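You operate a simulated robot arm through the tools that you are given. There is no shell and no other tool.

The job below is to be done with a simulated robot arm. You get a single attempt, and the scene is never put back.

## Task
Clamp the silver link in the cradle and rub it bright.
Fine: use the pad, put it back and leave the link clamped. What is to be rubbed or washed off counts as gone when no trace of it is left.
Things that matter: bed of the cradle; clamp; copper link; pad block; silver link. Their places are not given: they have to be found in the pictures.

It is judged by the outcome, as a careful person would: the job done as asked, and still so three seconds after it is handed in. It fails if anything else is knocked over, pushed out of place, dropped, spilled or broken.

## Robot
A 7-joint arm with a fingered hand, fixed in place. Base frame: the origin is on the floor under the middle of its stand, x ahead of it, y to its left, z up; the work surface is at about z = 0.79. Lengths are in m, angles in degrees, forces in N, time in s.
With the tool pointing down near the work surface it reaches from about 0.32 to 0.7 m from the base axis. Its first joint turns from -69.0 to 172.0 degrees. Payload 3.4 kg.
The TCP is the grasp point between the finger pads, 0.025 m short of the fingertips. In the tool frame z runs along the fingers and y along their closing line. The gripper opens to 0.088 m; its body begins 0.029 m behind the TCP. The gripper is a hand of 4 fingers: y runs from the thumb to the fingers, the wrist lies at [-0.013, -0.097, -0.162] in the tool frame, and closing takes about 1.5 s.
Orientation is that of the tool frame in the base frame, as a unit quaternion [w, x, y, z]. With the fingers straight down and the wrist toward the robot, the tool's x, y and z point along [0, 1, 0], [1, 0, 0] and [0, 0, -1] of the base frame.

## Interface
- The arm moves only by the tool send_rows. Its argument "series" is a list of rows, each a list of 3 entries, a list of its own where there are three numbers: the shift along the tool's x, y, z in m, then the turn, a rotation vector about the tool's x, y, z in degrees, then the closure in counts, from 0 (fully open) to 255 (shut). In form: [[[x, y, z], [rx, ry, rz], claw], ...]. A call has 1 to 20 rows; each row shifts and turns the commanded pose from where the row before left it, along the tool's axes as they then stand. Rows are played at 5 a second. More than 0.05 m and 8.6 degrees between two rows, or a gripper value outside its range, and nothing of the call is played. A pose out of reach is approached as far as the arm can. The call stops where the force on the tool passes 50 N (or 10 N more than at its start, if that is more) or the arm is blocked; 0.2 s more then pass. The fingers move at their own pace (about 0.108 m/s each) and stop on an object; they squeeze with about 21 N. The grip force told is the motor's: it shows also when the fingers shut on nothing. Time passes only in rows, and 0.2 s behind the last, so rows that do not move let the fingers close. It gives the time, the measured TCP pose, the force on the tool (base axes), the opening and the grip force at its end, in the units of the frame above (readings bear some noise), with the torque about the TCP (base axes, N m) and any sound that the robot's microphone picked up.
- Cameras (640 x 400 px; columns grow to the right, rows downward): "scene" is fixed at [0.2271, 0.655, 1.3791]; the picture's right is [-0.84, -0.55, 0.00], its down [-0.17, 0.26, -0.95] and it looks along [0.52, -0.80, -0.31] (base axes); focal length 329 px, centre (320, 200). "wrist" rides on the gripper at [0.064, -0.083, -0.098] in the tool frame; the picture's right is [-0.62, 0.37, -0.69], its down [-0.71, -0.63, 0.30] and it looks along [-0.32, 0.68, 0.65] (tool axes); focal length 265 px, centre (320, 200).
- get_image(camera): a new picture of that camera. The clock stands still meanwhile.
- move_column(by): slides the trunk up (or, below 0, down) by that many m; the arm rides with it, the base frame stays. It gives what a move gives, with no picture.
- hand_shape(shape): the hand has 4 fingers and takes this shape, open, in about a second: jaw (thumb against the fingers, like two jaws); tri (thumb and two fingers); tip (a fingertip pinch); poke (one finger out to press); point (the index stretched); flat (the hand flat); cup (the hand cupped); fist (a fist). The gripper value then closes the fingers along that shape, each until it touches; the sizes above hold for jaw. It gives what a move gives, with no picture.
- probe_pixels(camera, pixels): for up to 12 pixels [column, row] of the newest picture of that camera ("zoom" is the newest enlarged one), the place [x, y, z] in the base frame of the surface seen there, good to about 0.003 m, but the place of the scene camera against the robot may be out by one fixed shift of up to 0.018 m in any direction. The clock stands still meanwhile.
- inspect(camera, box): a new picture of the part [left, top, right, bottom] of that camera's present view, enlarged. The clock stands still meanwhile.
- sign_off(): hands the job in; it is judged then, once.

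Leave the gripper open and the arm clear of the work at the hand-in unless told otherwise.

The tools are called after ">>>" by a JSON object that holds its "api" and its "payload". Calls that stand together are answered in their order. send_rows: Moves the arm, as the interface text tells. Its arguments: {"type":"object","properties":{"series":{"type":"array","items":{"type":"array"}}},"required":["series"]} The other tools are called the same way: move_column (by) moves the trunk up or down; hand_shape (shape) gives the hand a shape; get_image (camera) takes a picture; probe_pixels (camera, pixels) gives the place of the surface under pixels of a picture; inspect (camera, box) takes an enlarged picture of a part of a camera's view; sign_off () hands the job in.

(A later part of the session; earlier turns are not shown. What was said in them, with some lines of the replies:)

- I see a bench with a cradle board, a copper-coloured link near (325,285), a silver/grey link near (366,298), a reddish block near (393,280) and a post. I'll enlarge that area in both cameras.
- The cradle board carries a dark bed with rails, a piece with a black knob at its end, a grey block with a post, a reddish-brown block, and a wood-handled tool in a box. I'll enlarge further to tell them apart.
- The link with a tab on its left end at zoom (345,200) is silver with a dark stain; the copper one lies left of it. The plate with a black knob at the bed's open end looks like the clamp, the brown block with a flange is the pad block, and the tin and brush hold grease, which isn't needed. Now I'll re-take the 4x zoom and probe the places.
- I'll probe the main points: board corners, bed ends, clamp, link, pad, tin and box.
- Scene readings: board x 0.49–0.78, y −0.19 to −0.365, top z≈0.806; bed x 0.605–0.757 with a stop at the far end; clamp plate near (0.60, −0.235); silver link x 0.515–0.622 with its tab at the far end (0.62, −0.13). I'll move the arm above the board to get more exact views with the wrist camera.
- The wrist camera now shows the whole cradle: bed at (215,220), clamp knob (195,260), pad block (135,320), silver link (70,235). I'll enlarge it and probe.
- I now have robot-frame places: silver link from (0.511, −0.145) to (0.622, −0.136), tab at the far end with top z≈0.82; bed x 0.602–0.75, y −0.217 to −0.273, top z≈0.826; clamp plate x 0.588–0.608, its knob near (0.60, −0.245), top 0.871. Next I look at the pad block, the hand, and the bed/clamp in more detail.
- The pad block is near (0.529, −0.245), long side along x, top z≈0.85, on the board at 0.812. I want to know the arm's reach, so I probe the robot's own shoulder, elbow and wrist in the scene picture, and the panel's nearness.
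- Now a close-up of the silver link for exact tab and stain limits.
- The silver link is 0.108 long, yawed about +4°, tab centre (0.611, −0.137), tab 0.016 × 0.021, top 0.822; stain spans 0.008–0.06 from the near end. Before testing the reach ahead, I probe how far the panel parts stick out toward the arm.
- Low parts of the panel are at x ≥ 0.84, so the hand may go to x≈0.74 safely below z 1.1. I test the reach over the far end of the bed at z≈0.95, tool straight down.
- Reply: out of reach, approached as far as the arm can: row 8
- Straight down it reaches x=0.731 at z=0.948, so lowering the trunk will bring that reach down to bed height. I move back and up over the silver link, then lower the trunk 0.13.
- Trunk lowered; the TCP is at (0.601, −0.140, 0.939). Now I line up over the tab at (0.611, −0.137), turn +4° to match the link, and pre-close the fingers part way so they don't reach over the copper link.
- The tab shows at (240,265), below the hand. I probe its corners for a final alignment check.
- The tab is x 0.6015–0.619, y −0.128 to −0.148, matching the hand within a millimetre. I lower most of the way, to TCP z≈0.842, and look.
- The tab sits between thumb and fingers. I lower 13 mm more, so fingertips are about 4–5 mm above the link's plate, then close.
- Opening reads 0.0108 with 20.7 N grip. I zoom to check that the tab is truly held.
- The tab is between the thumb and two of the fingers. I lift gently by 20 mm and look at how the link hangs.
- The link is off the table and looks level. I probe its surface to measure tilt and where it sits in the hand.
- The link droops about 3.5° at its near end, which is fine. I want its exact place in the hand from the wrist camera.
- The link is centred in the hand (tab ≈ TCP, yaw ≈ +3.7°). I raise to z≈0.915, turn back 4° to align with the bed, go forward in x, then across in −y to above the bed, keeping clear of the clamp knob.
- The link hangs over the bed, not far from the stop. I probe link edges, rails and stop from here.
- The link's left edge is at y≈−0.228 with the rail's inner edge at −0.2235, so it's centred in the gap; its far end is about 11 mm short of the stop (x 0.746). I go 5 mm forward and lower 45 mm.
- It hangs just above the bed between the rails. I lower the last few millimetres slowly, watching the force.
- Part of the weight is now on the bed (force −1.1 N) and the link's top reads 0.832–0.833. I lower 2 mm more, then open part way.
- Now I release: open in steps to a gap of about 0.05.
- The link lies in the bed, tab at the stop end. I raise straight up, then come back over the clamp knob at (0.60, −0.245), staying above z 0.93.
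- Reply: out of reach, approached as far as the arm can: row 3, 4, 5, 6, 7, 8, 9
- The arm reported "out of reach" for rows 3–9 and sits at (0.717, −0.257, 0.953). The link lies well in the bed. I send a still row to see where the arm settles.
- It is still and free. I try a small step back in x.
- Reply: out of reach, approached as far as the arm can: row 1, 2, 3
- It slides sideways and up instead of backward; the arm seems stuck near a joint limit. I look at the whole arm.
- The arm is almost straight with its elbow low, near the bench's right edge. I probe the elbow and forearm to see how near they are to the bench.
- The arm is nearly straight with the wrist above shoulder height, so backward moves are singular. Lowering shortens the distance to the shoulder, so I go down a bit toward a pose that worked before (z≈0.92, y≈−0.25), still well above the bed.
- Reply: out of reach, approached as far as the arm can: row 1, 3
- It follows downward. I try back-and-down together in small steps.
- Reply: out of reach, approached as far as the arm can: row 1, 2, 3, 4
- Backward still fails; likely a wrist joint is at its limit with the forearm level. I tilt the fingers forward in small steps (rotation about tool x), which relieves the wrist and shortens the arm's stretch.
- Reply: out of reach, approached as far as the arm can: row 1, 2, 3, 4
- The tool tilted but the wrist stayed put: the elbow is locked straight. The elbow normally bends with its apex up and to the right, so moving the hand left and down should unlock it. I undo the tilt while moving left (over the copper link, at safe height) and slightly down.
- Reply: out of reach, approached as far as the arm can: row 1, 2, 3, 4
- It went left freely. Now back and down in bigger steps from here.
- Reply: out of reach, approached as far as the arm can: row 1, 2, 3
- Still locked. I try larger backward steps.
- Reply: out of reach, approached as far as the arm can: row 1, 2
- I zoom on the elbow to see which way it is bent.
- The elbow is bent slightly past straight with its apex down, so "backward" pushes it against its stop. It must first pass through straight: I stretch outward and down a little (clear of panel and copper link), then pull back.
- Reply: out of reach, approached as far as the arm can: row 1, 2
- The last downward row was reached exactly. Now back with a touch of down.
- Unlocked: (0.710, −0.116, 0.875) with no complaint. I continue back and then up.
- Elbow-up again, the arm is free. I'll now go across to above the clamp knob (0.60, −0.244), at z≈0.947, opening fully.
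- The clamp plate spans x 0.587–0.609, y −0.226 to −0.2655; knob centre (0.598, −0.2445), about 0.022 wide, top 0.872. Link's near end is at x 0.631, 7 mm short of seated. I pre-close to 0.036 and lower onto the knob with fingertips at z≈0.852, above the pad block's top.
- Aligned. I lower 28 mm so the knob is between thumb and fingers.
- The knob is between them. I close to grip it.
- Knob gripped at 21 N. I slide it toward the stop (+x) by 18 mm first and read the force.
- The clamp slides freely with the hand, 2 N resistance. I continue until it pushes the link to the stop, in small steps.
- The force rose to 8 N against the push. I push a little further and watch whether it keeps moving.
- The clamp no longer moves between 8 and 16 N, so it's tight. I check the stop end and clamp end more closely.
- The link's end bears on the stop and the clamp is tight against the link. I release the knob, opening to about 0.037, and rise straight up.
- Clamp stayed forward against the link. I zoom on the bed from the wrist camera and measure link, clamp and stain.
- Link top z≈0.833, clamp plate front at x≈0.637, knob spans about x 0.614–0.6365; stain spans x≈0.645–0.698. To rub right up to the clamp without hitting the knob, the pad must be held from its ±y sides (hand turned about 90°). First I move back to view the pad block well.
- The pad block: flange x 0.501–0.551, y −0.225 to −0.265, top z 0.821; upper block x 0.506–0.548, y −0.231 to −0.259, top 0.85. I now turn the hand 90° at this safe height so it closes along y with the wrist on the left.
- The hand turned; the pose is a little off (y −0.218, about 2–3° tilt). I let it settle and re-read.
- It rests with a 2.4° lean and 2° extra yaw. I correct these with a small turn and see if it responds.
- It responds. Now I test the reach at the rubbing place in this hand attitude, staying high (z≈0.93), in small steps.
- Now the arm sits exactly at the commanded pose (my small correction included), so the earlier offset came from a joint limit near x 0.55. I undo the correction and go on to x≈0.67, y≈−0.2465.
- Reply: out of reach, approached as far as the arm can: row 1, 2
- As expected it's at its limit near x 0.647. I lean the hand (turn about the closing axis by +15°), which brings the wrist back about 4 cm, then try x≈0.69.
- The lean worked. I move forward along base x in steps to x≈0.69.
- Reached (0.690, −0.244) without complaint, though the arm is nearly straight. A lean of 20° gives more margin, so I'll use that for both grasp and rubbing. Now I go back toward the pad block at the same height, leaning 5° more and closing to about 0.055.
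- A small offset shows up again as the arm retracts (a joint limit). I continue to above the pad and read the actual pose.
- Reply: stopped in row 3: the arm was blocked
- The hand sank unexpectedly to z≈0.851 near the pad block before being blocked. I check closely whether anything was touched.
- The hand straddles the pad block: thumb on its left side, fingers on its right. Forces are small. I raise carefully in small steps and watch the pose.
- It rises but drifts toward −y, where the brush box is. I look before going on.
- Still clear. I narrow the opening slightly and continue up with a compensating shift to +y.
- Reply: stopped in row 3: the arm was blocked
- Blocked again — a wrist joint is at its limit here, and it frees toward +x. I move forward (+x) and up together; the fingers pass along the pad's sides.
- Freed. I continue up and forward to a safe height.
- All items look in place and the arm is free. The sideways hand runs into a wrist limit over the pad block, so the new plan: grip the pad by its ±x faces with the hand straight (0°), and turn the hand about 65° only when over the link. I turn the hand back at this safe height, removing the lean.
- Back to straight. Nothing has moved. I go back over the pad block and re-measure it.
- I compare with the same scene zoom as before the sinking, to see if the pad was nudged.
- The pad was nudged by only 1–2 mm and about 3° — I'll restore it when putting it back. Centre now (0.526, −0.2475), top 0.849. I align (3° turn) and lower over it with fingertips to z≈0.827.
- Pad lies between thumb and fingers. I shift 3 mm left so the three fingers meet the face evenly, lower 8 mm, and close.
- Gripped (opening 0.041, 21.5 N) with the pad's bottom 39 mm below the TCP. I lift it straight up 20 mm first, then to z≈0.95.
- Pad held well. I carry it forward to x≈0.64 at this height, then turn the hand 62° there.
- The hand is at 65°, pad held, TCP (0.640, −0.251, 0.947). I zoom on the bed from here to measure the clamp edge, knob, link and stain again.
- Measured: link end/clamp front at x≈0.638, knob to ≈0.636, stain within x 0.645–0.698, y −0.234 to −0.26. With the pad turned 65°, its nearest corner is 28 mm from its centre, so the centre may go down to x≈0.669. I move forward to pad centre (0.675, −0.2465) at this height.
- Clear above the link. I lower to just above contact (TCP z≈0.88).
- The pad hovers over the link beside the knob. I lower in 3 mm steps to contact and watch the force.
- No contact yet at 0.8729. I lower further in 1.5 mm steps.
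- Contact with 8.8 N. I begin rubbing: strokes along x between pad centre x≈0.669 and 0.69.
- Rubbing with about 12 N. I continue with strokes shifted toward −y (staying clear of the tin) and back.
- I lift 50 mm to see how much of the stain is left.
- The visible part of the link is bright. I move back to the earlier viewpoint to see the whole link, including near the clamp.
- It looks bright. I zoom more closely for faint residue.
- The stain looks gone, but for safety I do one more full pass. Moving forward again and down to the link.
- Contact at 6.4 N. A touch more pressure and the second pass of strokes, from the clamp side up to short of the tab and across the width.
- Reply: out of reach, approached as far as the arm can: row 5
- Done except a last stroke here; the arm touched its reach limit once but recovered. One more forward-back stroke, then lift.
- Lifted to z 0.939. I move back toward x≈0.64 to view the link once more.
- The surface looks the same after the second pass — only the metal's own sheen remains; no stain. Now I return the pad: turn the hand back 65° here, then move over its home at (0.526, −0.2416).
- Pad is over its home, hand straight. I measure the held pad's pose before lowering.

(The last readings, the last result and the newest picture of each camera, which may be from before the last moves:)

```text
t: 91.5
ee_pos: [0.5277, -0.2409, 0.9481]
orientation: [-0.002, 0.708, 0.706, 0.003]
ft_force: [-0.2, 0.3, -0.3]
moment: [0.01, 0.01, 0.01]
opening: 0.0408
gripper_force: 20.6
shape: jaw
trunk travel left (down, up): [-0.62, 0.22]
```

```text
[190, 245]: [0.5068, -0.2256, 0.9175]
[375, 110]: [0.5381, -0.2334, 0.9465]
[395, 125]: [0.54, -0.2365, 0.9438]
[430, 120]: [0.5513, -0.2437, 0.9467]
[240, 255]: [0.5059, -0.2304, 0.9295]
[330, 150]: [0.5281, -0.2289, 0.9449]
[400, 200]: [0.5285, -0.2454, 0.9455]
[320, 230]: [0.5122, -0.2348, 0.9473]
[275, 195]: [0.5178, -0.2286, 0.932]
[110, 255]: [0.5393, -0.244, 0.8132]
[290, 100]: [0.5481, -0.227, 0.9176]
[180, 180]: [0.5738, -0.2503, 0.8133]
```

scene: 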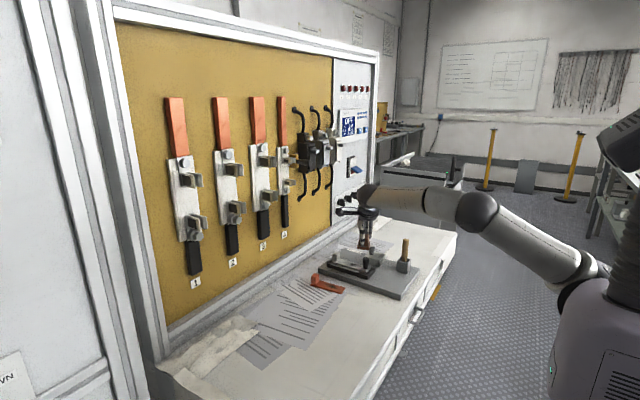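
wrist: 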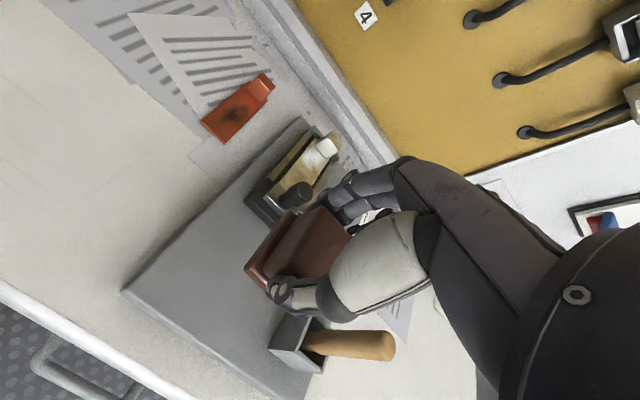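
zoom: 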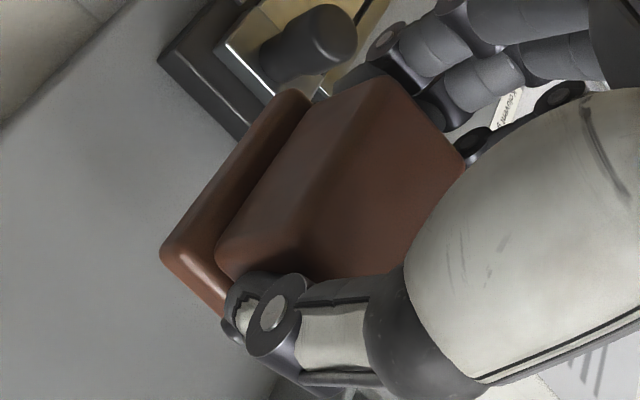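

The flange's left edge is at y −0.2255 to −0.227, same as its original line. I lower: fast first, then slowly to contact at TCP z≈0.852.

>>> {"api": "send_rows", "payload": {"series": [[[0, -0.001, 0.025], [0, 0, 0], 255], [[0, 0, 0.025], [0, 0, 0], 255], [[0, 0, 0.025], [0, 0, 0], 255], [[0, 0, 0.014], [0, 0, 0], 255], [[0, 0, 0.003], [0, 0, 0], 255], [[0, 0, 0], [0, 0, 0], 255]]}}

```text
t: 92.9
ee_pos: [0.527, -0.2389, 0.8545]
orientation: [-0.002, 0.708, 0.706, 0.002]
ft_force: [0.2, 1.3, -0.8]
moment: [0.02, 0.0, 0.0]
opening: 0.0407
gripper_force: 20.8
shape: jaw
trunk travel left (down, up): [-0.62, 0.22]
```

Just above the board. Lowering in 1.5 mm steps to touch.

>>> {"api": "send_rows", "payload": {"series": [[[-0.001, 0, 0.0015], [0, 0, 0], 255], [[0, 0, 0.001], [0, 0, 0], 255], [[0, 0, 0], [0, 0, 0], 255]]}}

```text
t: 93.7
ee_pos: [0.5268, -0.2404, 0.8531]
orientation: [-0.003, 0.708, 0.707, 0.003]
ft_force: [-0.6, -1.4, -0.8]
moment: [-0.05, 0.02, 0.0]
opening: 0.0407
gripper_force: 20.5
shape: jaw
trunk travel left (down, up): [-0.62, 0.22]
```

>>> {"api": "send_rows", "payload": {"series": [[[-0.0005, 0, 0.001], [0, 0, 0], 255], [[0, 0, 0.001], [0, 0, 0], 255], [[0, 0, 0], [0, 0, 0], 255]]}}

```text
t: 94.5
ee_pos: [0.5273, -0.242, 0.8514]
orientation: [-0.002, 0.707, 0.707, 0.003]
ft_force: [0.3, -0.9, 2.4]
moment: [0.0, -0.04, 0.01]
opening: 0.0406
gripper_force: 20.8
shape: jaw
trunk travel left (down, up): [-0.62, 0.22]
```

Contact (2.4 N) at the right place. I release: open gradually to 0.067, then rise.

>>> {"api": "send_rows", "payload": {"series": [[[0, 0, 0], [0, 0, 0], 130], [[0, 0, 0], [0, 0, 0], 115], [[0, 0, 0], [0, 0, 0], 95], [[0, 0, 0], [0, 0, 0], 70], [[0, 0, 0], [0, 0, 0], 55], [[0, 0, 0], [0, 0, 0], 55], [[0, 0, -0.005], [0, 0, 0], 55], [[0, 0, -0.02], [0, 0, 0], 55], [[0, 0, -0.025], [0, 0, 0], 55], [[0, 0, -0.025], [0, 0, 0], 55], [[0, 0, -0.02], [0, 0, 0], 55], [[0, 0, 0], [0, 0, 0], 55]]}}

>>> {"api": "inspect", "payload": {"camera": "scene", "box": [375, 235, 425, 300]}}

>>> {"api": "get_image", "payload": {"camera": "wrist"}}

```text
t: 97.1
ee_pos: [0.5258, -0.243, 0.9462]
orientation: [-0.003, 0.708, 0.707, 0.002]
ft_force: [0.6, 1.1, -0.5]
moment: [-0.01, 0.0, 0.02]
opening: 0.0689
gripper_force: 0.0
shape: jaw
trunk travel left (down, up): [-0.62, 0.22]
```

```text
6.15 times, centred on (400, 268) of scene
```

zoom: 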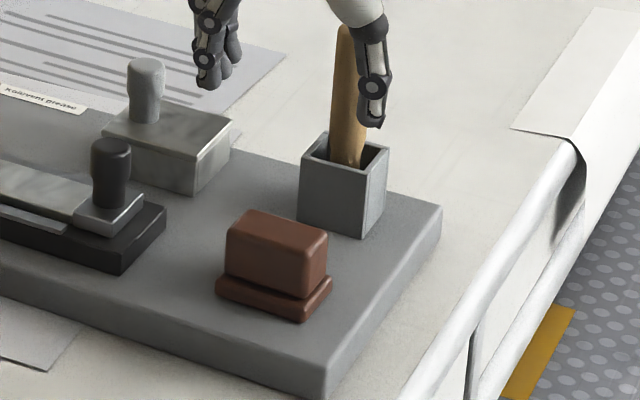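

```text
taken
```

wrist: 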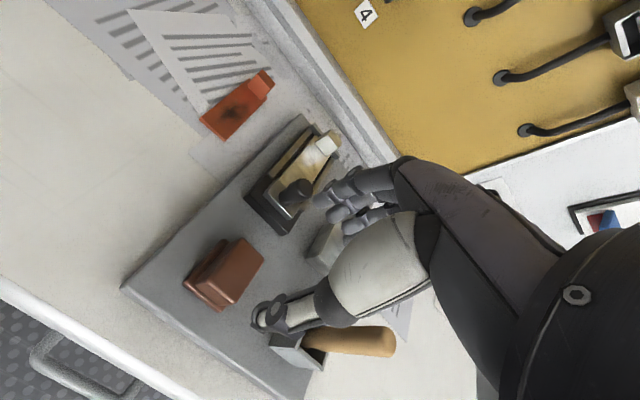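

The pad block is back within about 2 mm. Now I check the clamp and link again from the same viewpoint as right after clamping, (0.6286, −0.244, 0.948).

>>> {"api": "send_rows", "payload": {"series": [[[0, 0.025, 0], [0, 0, 0], 60], [[0, 0.026, 0], [0, 0, 0], 60], [[0, 0.026, 0], [0, 0, 0], 60], [[0, 0.026, 0], [0, 0, 0], 60], [[0, 0, 0], [0, 0, 0], 60]]}}

>>> {"api": "inspect", "payload": {"camera": "wrist", "box": [150, 150, 330, 330]}}

>>> {"api": "inspect", "payload": {"camera": "wrist", "box": [195, 180, 295, 310]}}

>>> {"api": "inspect", "payload": {"camera": "scene", "box": [310, 225, 422, 305]}}

```text
t: 98.3
ee_pos: [0.6308, -0.2414, 0.9466]
orientation: [-0.003, 0.708, 0.706, 0.002]
ft_force: [0.1, -0.1, 0.3]
moment: [0.03, 0.0, -0.02]
opening: 0.0674
gripper_force: 0.1
shape: jaw
trunk travel left (down, up): [-0.62, 0.22]
```

```text
2.22 times, centred on (240, 240) of wrist
```

zoom: 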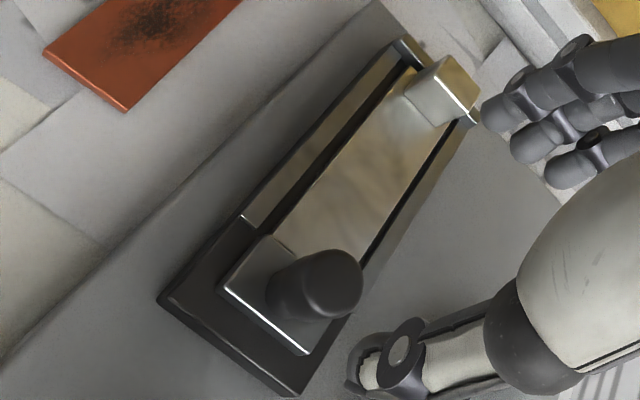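

```text
3.08 times, centred on (245, 245) of wrist
```

zoom: 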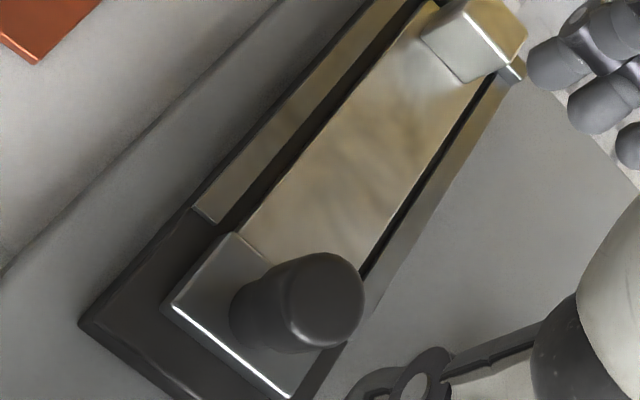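

```text
5.00 times, centred on (366, 265) of scene
```

zoom: 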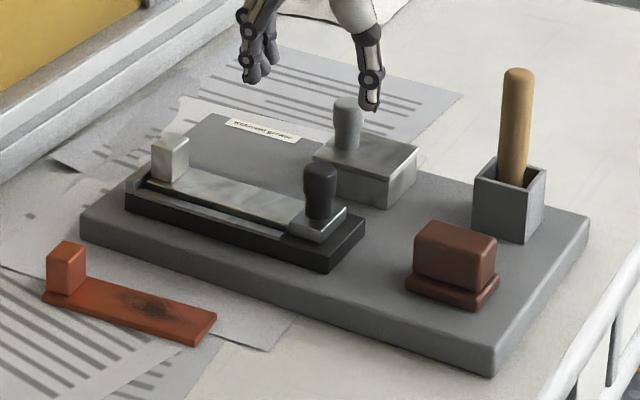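

The clamp sits where I left it against the link, the link is bright, the copper link, tin, brush and pad are in place. One close look at the stop end and clamp contact.

>>> {"api": "inspect", "payload": {"camera": "scene", "box": [330, 248, 350, 266]}}

>>> {"api": "inspect", "payload": {"camera": "wrist", "box": [245, 165, 305, 215]}}

>>> {"api": "inspect", "payload": {"camera": "wrist", "box": [205, 235, 265, 295]}}

```text
16.00 times, centred on (340, 257) of scene
```

zoom: 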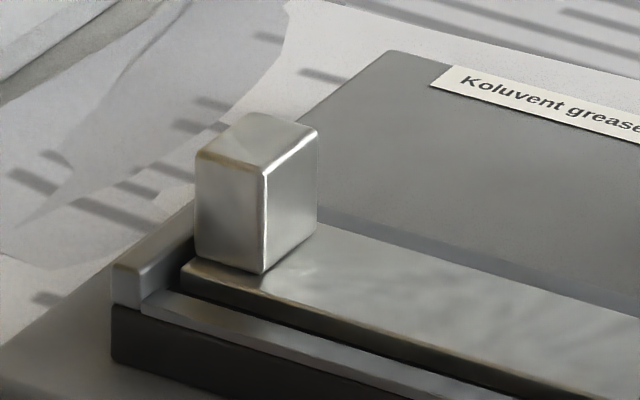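

```text
8.00 times, centred on (275, 190) of wrist
```

zoom: 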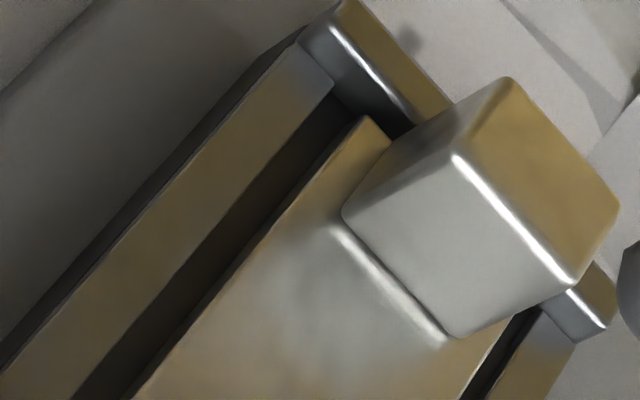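

```text
6.67 times, centred on (235, 265) of wrist
```

zoom: 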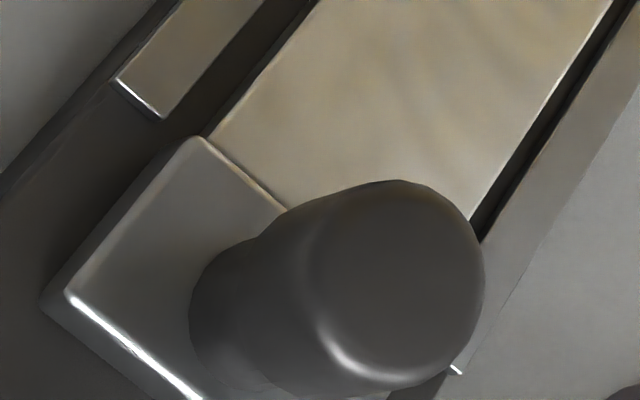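

There may be a small gap between the link's far end and the stop. I probe both edges to measure it.

>>> {"api": "inspect", "payload": {"camera": "wrist", "box": [245, 165, 305, 215]}}

>>> {"api": "probe_pixels", "payload": {"camera": "zoom", "pixels": [[365, 120], [380, 132], [345, 150], [350, 80], [385, 105], [335, 40], [400, 125], [320, 120], [280, 220], [480, 370], [600, 300], [585, 310]]}}

>>> {"api": "inspect", "payload": {"camera": "wrist", "box": [205, 235, 265, 295]}}

>>> {"api": "probe_pixels", "payload": {"camera": "zoom", "pixels": [[195, 140], [215, 135], [240, 150], [225, 165], [275, 200], [250, 190], [470, 225], [120, 80], [155, 110], [75, 295], [460, 372], [440, 100]]}}

```text
8.00 times, centred on (275, 190) of wrist
```

zoom: 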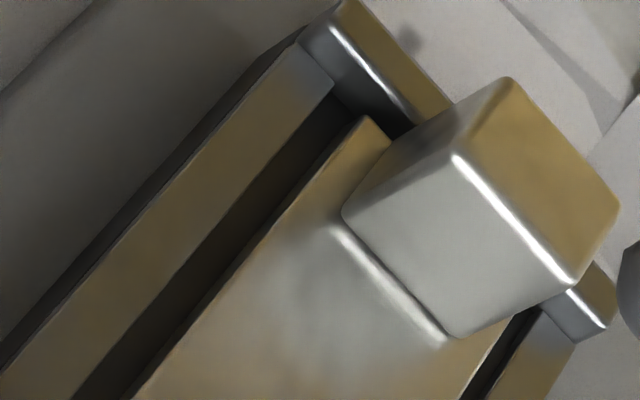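

```text
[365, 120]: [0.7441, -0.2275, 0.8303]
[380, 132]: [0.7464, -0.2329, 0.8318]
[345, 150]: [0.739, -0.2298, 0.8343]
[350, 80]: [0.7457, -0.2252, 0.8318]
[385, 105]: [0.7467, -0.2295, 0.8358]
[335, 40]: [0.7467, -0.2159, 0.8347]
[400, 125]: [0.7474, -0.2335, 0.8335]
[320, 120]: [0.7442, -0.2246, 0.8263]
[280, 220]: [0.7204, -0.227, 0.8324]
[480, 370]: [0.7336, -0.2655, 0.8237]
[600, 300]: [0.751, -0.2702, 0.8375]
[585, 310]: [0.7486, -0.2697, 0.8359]
```

```text
6.67 times, centred on (235, 265) of wrist
```

zoom: 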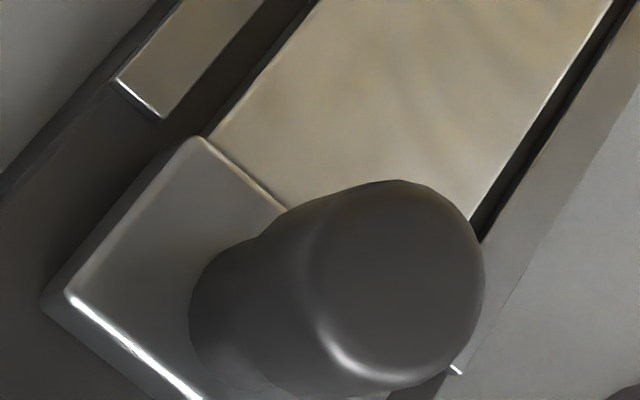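

```text
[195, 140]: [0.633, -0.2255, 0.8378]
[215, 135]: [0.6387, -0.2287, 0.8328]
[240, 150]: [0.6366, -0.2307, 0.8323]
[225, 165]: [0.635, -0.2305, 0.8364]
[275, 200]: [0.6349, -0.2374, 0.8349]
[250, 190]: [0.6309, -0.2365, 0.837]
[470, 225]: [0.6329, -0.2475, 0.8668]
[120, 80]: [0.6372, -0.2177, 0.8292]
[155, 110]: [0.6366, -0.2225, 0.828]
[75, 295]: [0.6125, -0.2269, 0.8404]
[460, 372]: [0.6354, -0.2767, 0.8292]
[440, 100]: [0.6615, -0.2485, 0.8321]
```

Link end x≈0.7455 against the stop at ≈0.746, and the near end meets the clamp at ≈0.636, so it's clamped tight; the clamp hasn't shifted since it was set. Now I open the hand fully and move the arm up and clear.

>>> {"api": "send_rows", "payload": {"series": [[[0, 0, -0.025], [0, 0, 0], 30], [[0, 0, -0.025], [0, 0, 0], 0], [[0.01, -0.01, -0.02], [0, 0, 0], 0], [[0.025, -0.015, -0.015], [0, 0, 0], 0], [[0.025, -0.015, -0.015], [0, 0, 0], 0], [[0.025, -0.015, -0.01], [0, 0, 0], 0], [[0.025, -0.015, -0.01], [0, 0, 0], 0], [[0.025, -0.01, 0], [0, 0, 0], 0], [[0.025, 0, 0], [0, 0, 0], 0], [[0, 0, 0], [0, 0, 0], 0]]}}

>>> {"api": "get_image", "payload": {"camera": "scene"}}

>>> {"api": "inspect", "payload": {"camera": "scene", "box": [290, 220, 450, 320]}}

>>> {"api": "inspect", "payload": {"camera": "scene", "box": [328, 240, 392, 280]}}

```text
t: 100.5
ee_pos: [0.5505, -0.0831, 1.0662]
orientation: [-0.002, 0.708, 0.707, 0.002]
ft_force: [0.9, 0.0, -0.4]
moment: [0.0, 0.0, 0.0]
opening: 0.0874
gripper_force: 0.0
shape: jaw
trunk travel left (down, up): [-0.62, 0.22]
```

```text
taken
```

scene: 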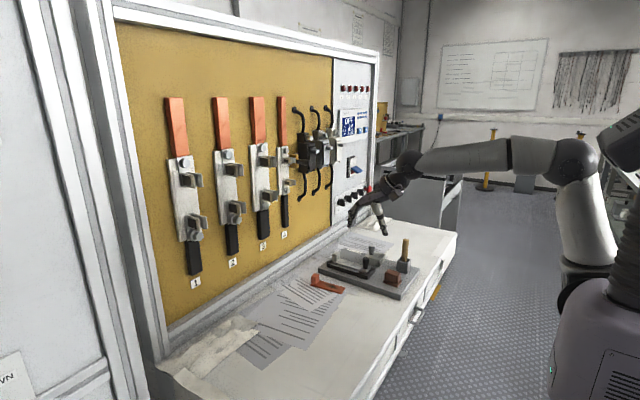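

```text
4.00 times, centred on (370, 270) of scene
```

zoom: 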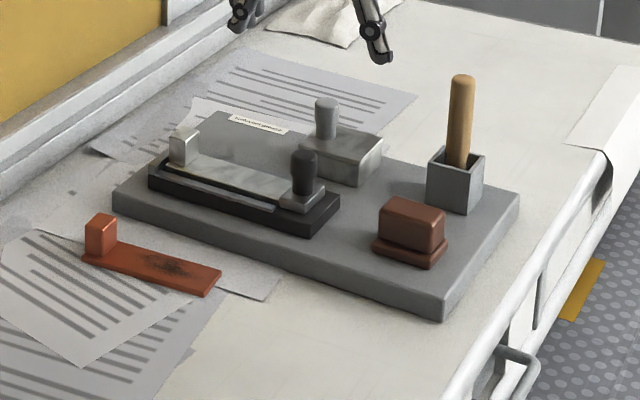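

```text
10.00 times, centred on (360, 260) of scene
```

zoom: 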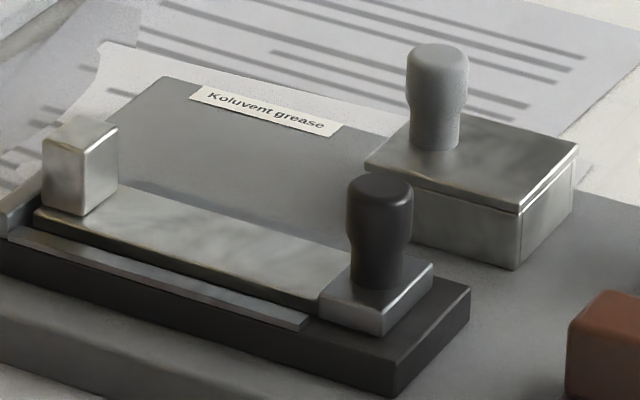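

The silver link is clamped and shows no stain. The pad block is back within about 2 mm. The copper link, tin and brush are where they were, the gripper is open and the arm is clear. I hand in the job.

>>> {"api": "sign_off", "payload": {}}

```text
The job is handed in.
```

The silver link is clamped in the cradle and rubbed bright, and I've handed the job in. After two passes with the pad, the close-ups show no trace of the stain.

- **Link and clamp:** the link lies in the bed with its tab against the stop. The clamp is pushed tight against the other end; it stopped moving at about 8 N and did not shift during the rubbing.
- **Pad block:** it is back on the board within about 2 mm of where it started. While I was lining up to grip it, the arm ran into a joint limit and the hand sank onto the pad. That nudged the pad by 1–2 mm and turned it about 3°; I squared it up when putting it back.
- **Everything else:** in the last picture the copper link, grease tin and brush are where they were. The gripper is open and the arm is clear of the work. The trunk is still 0.13 m lower than at the start.
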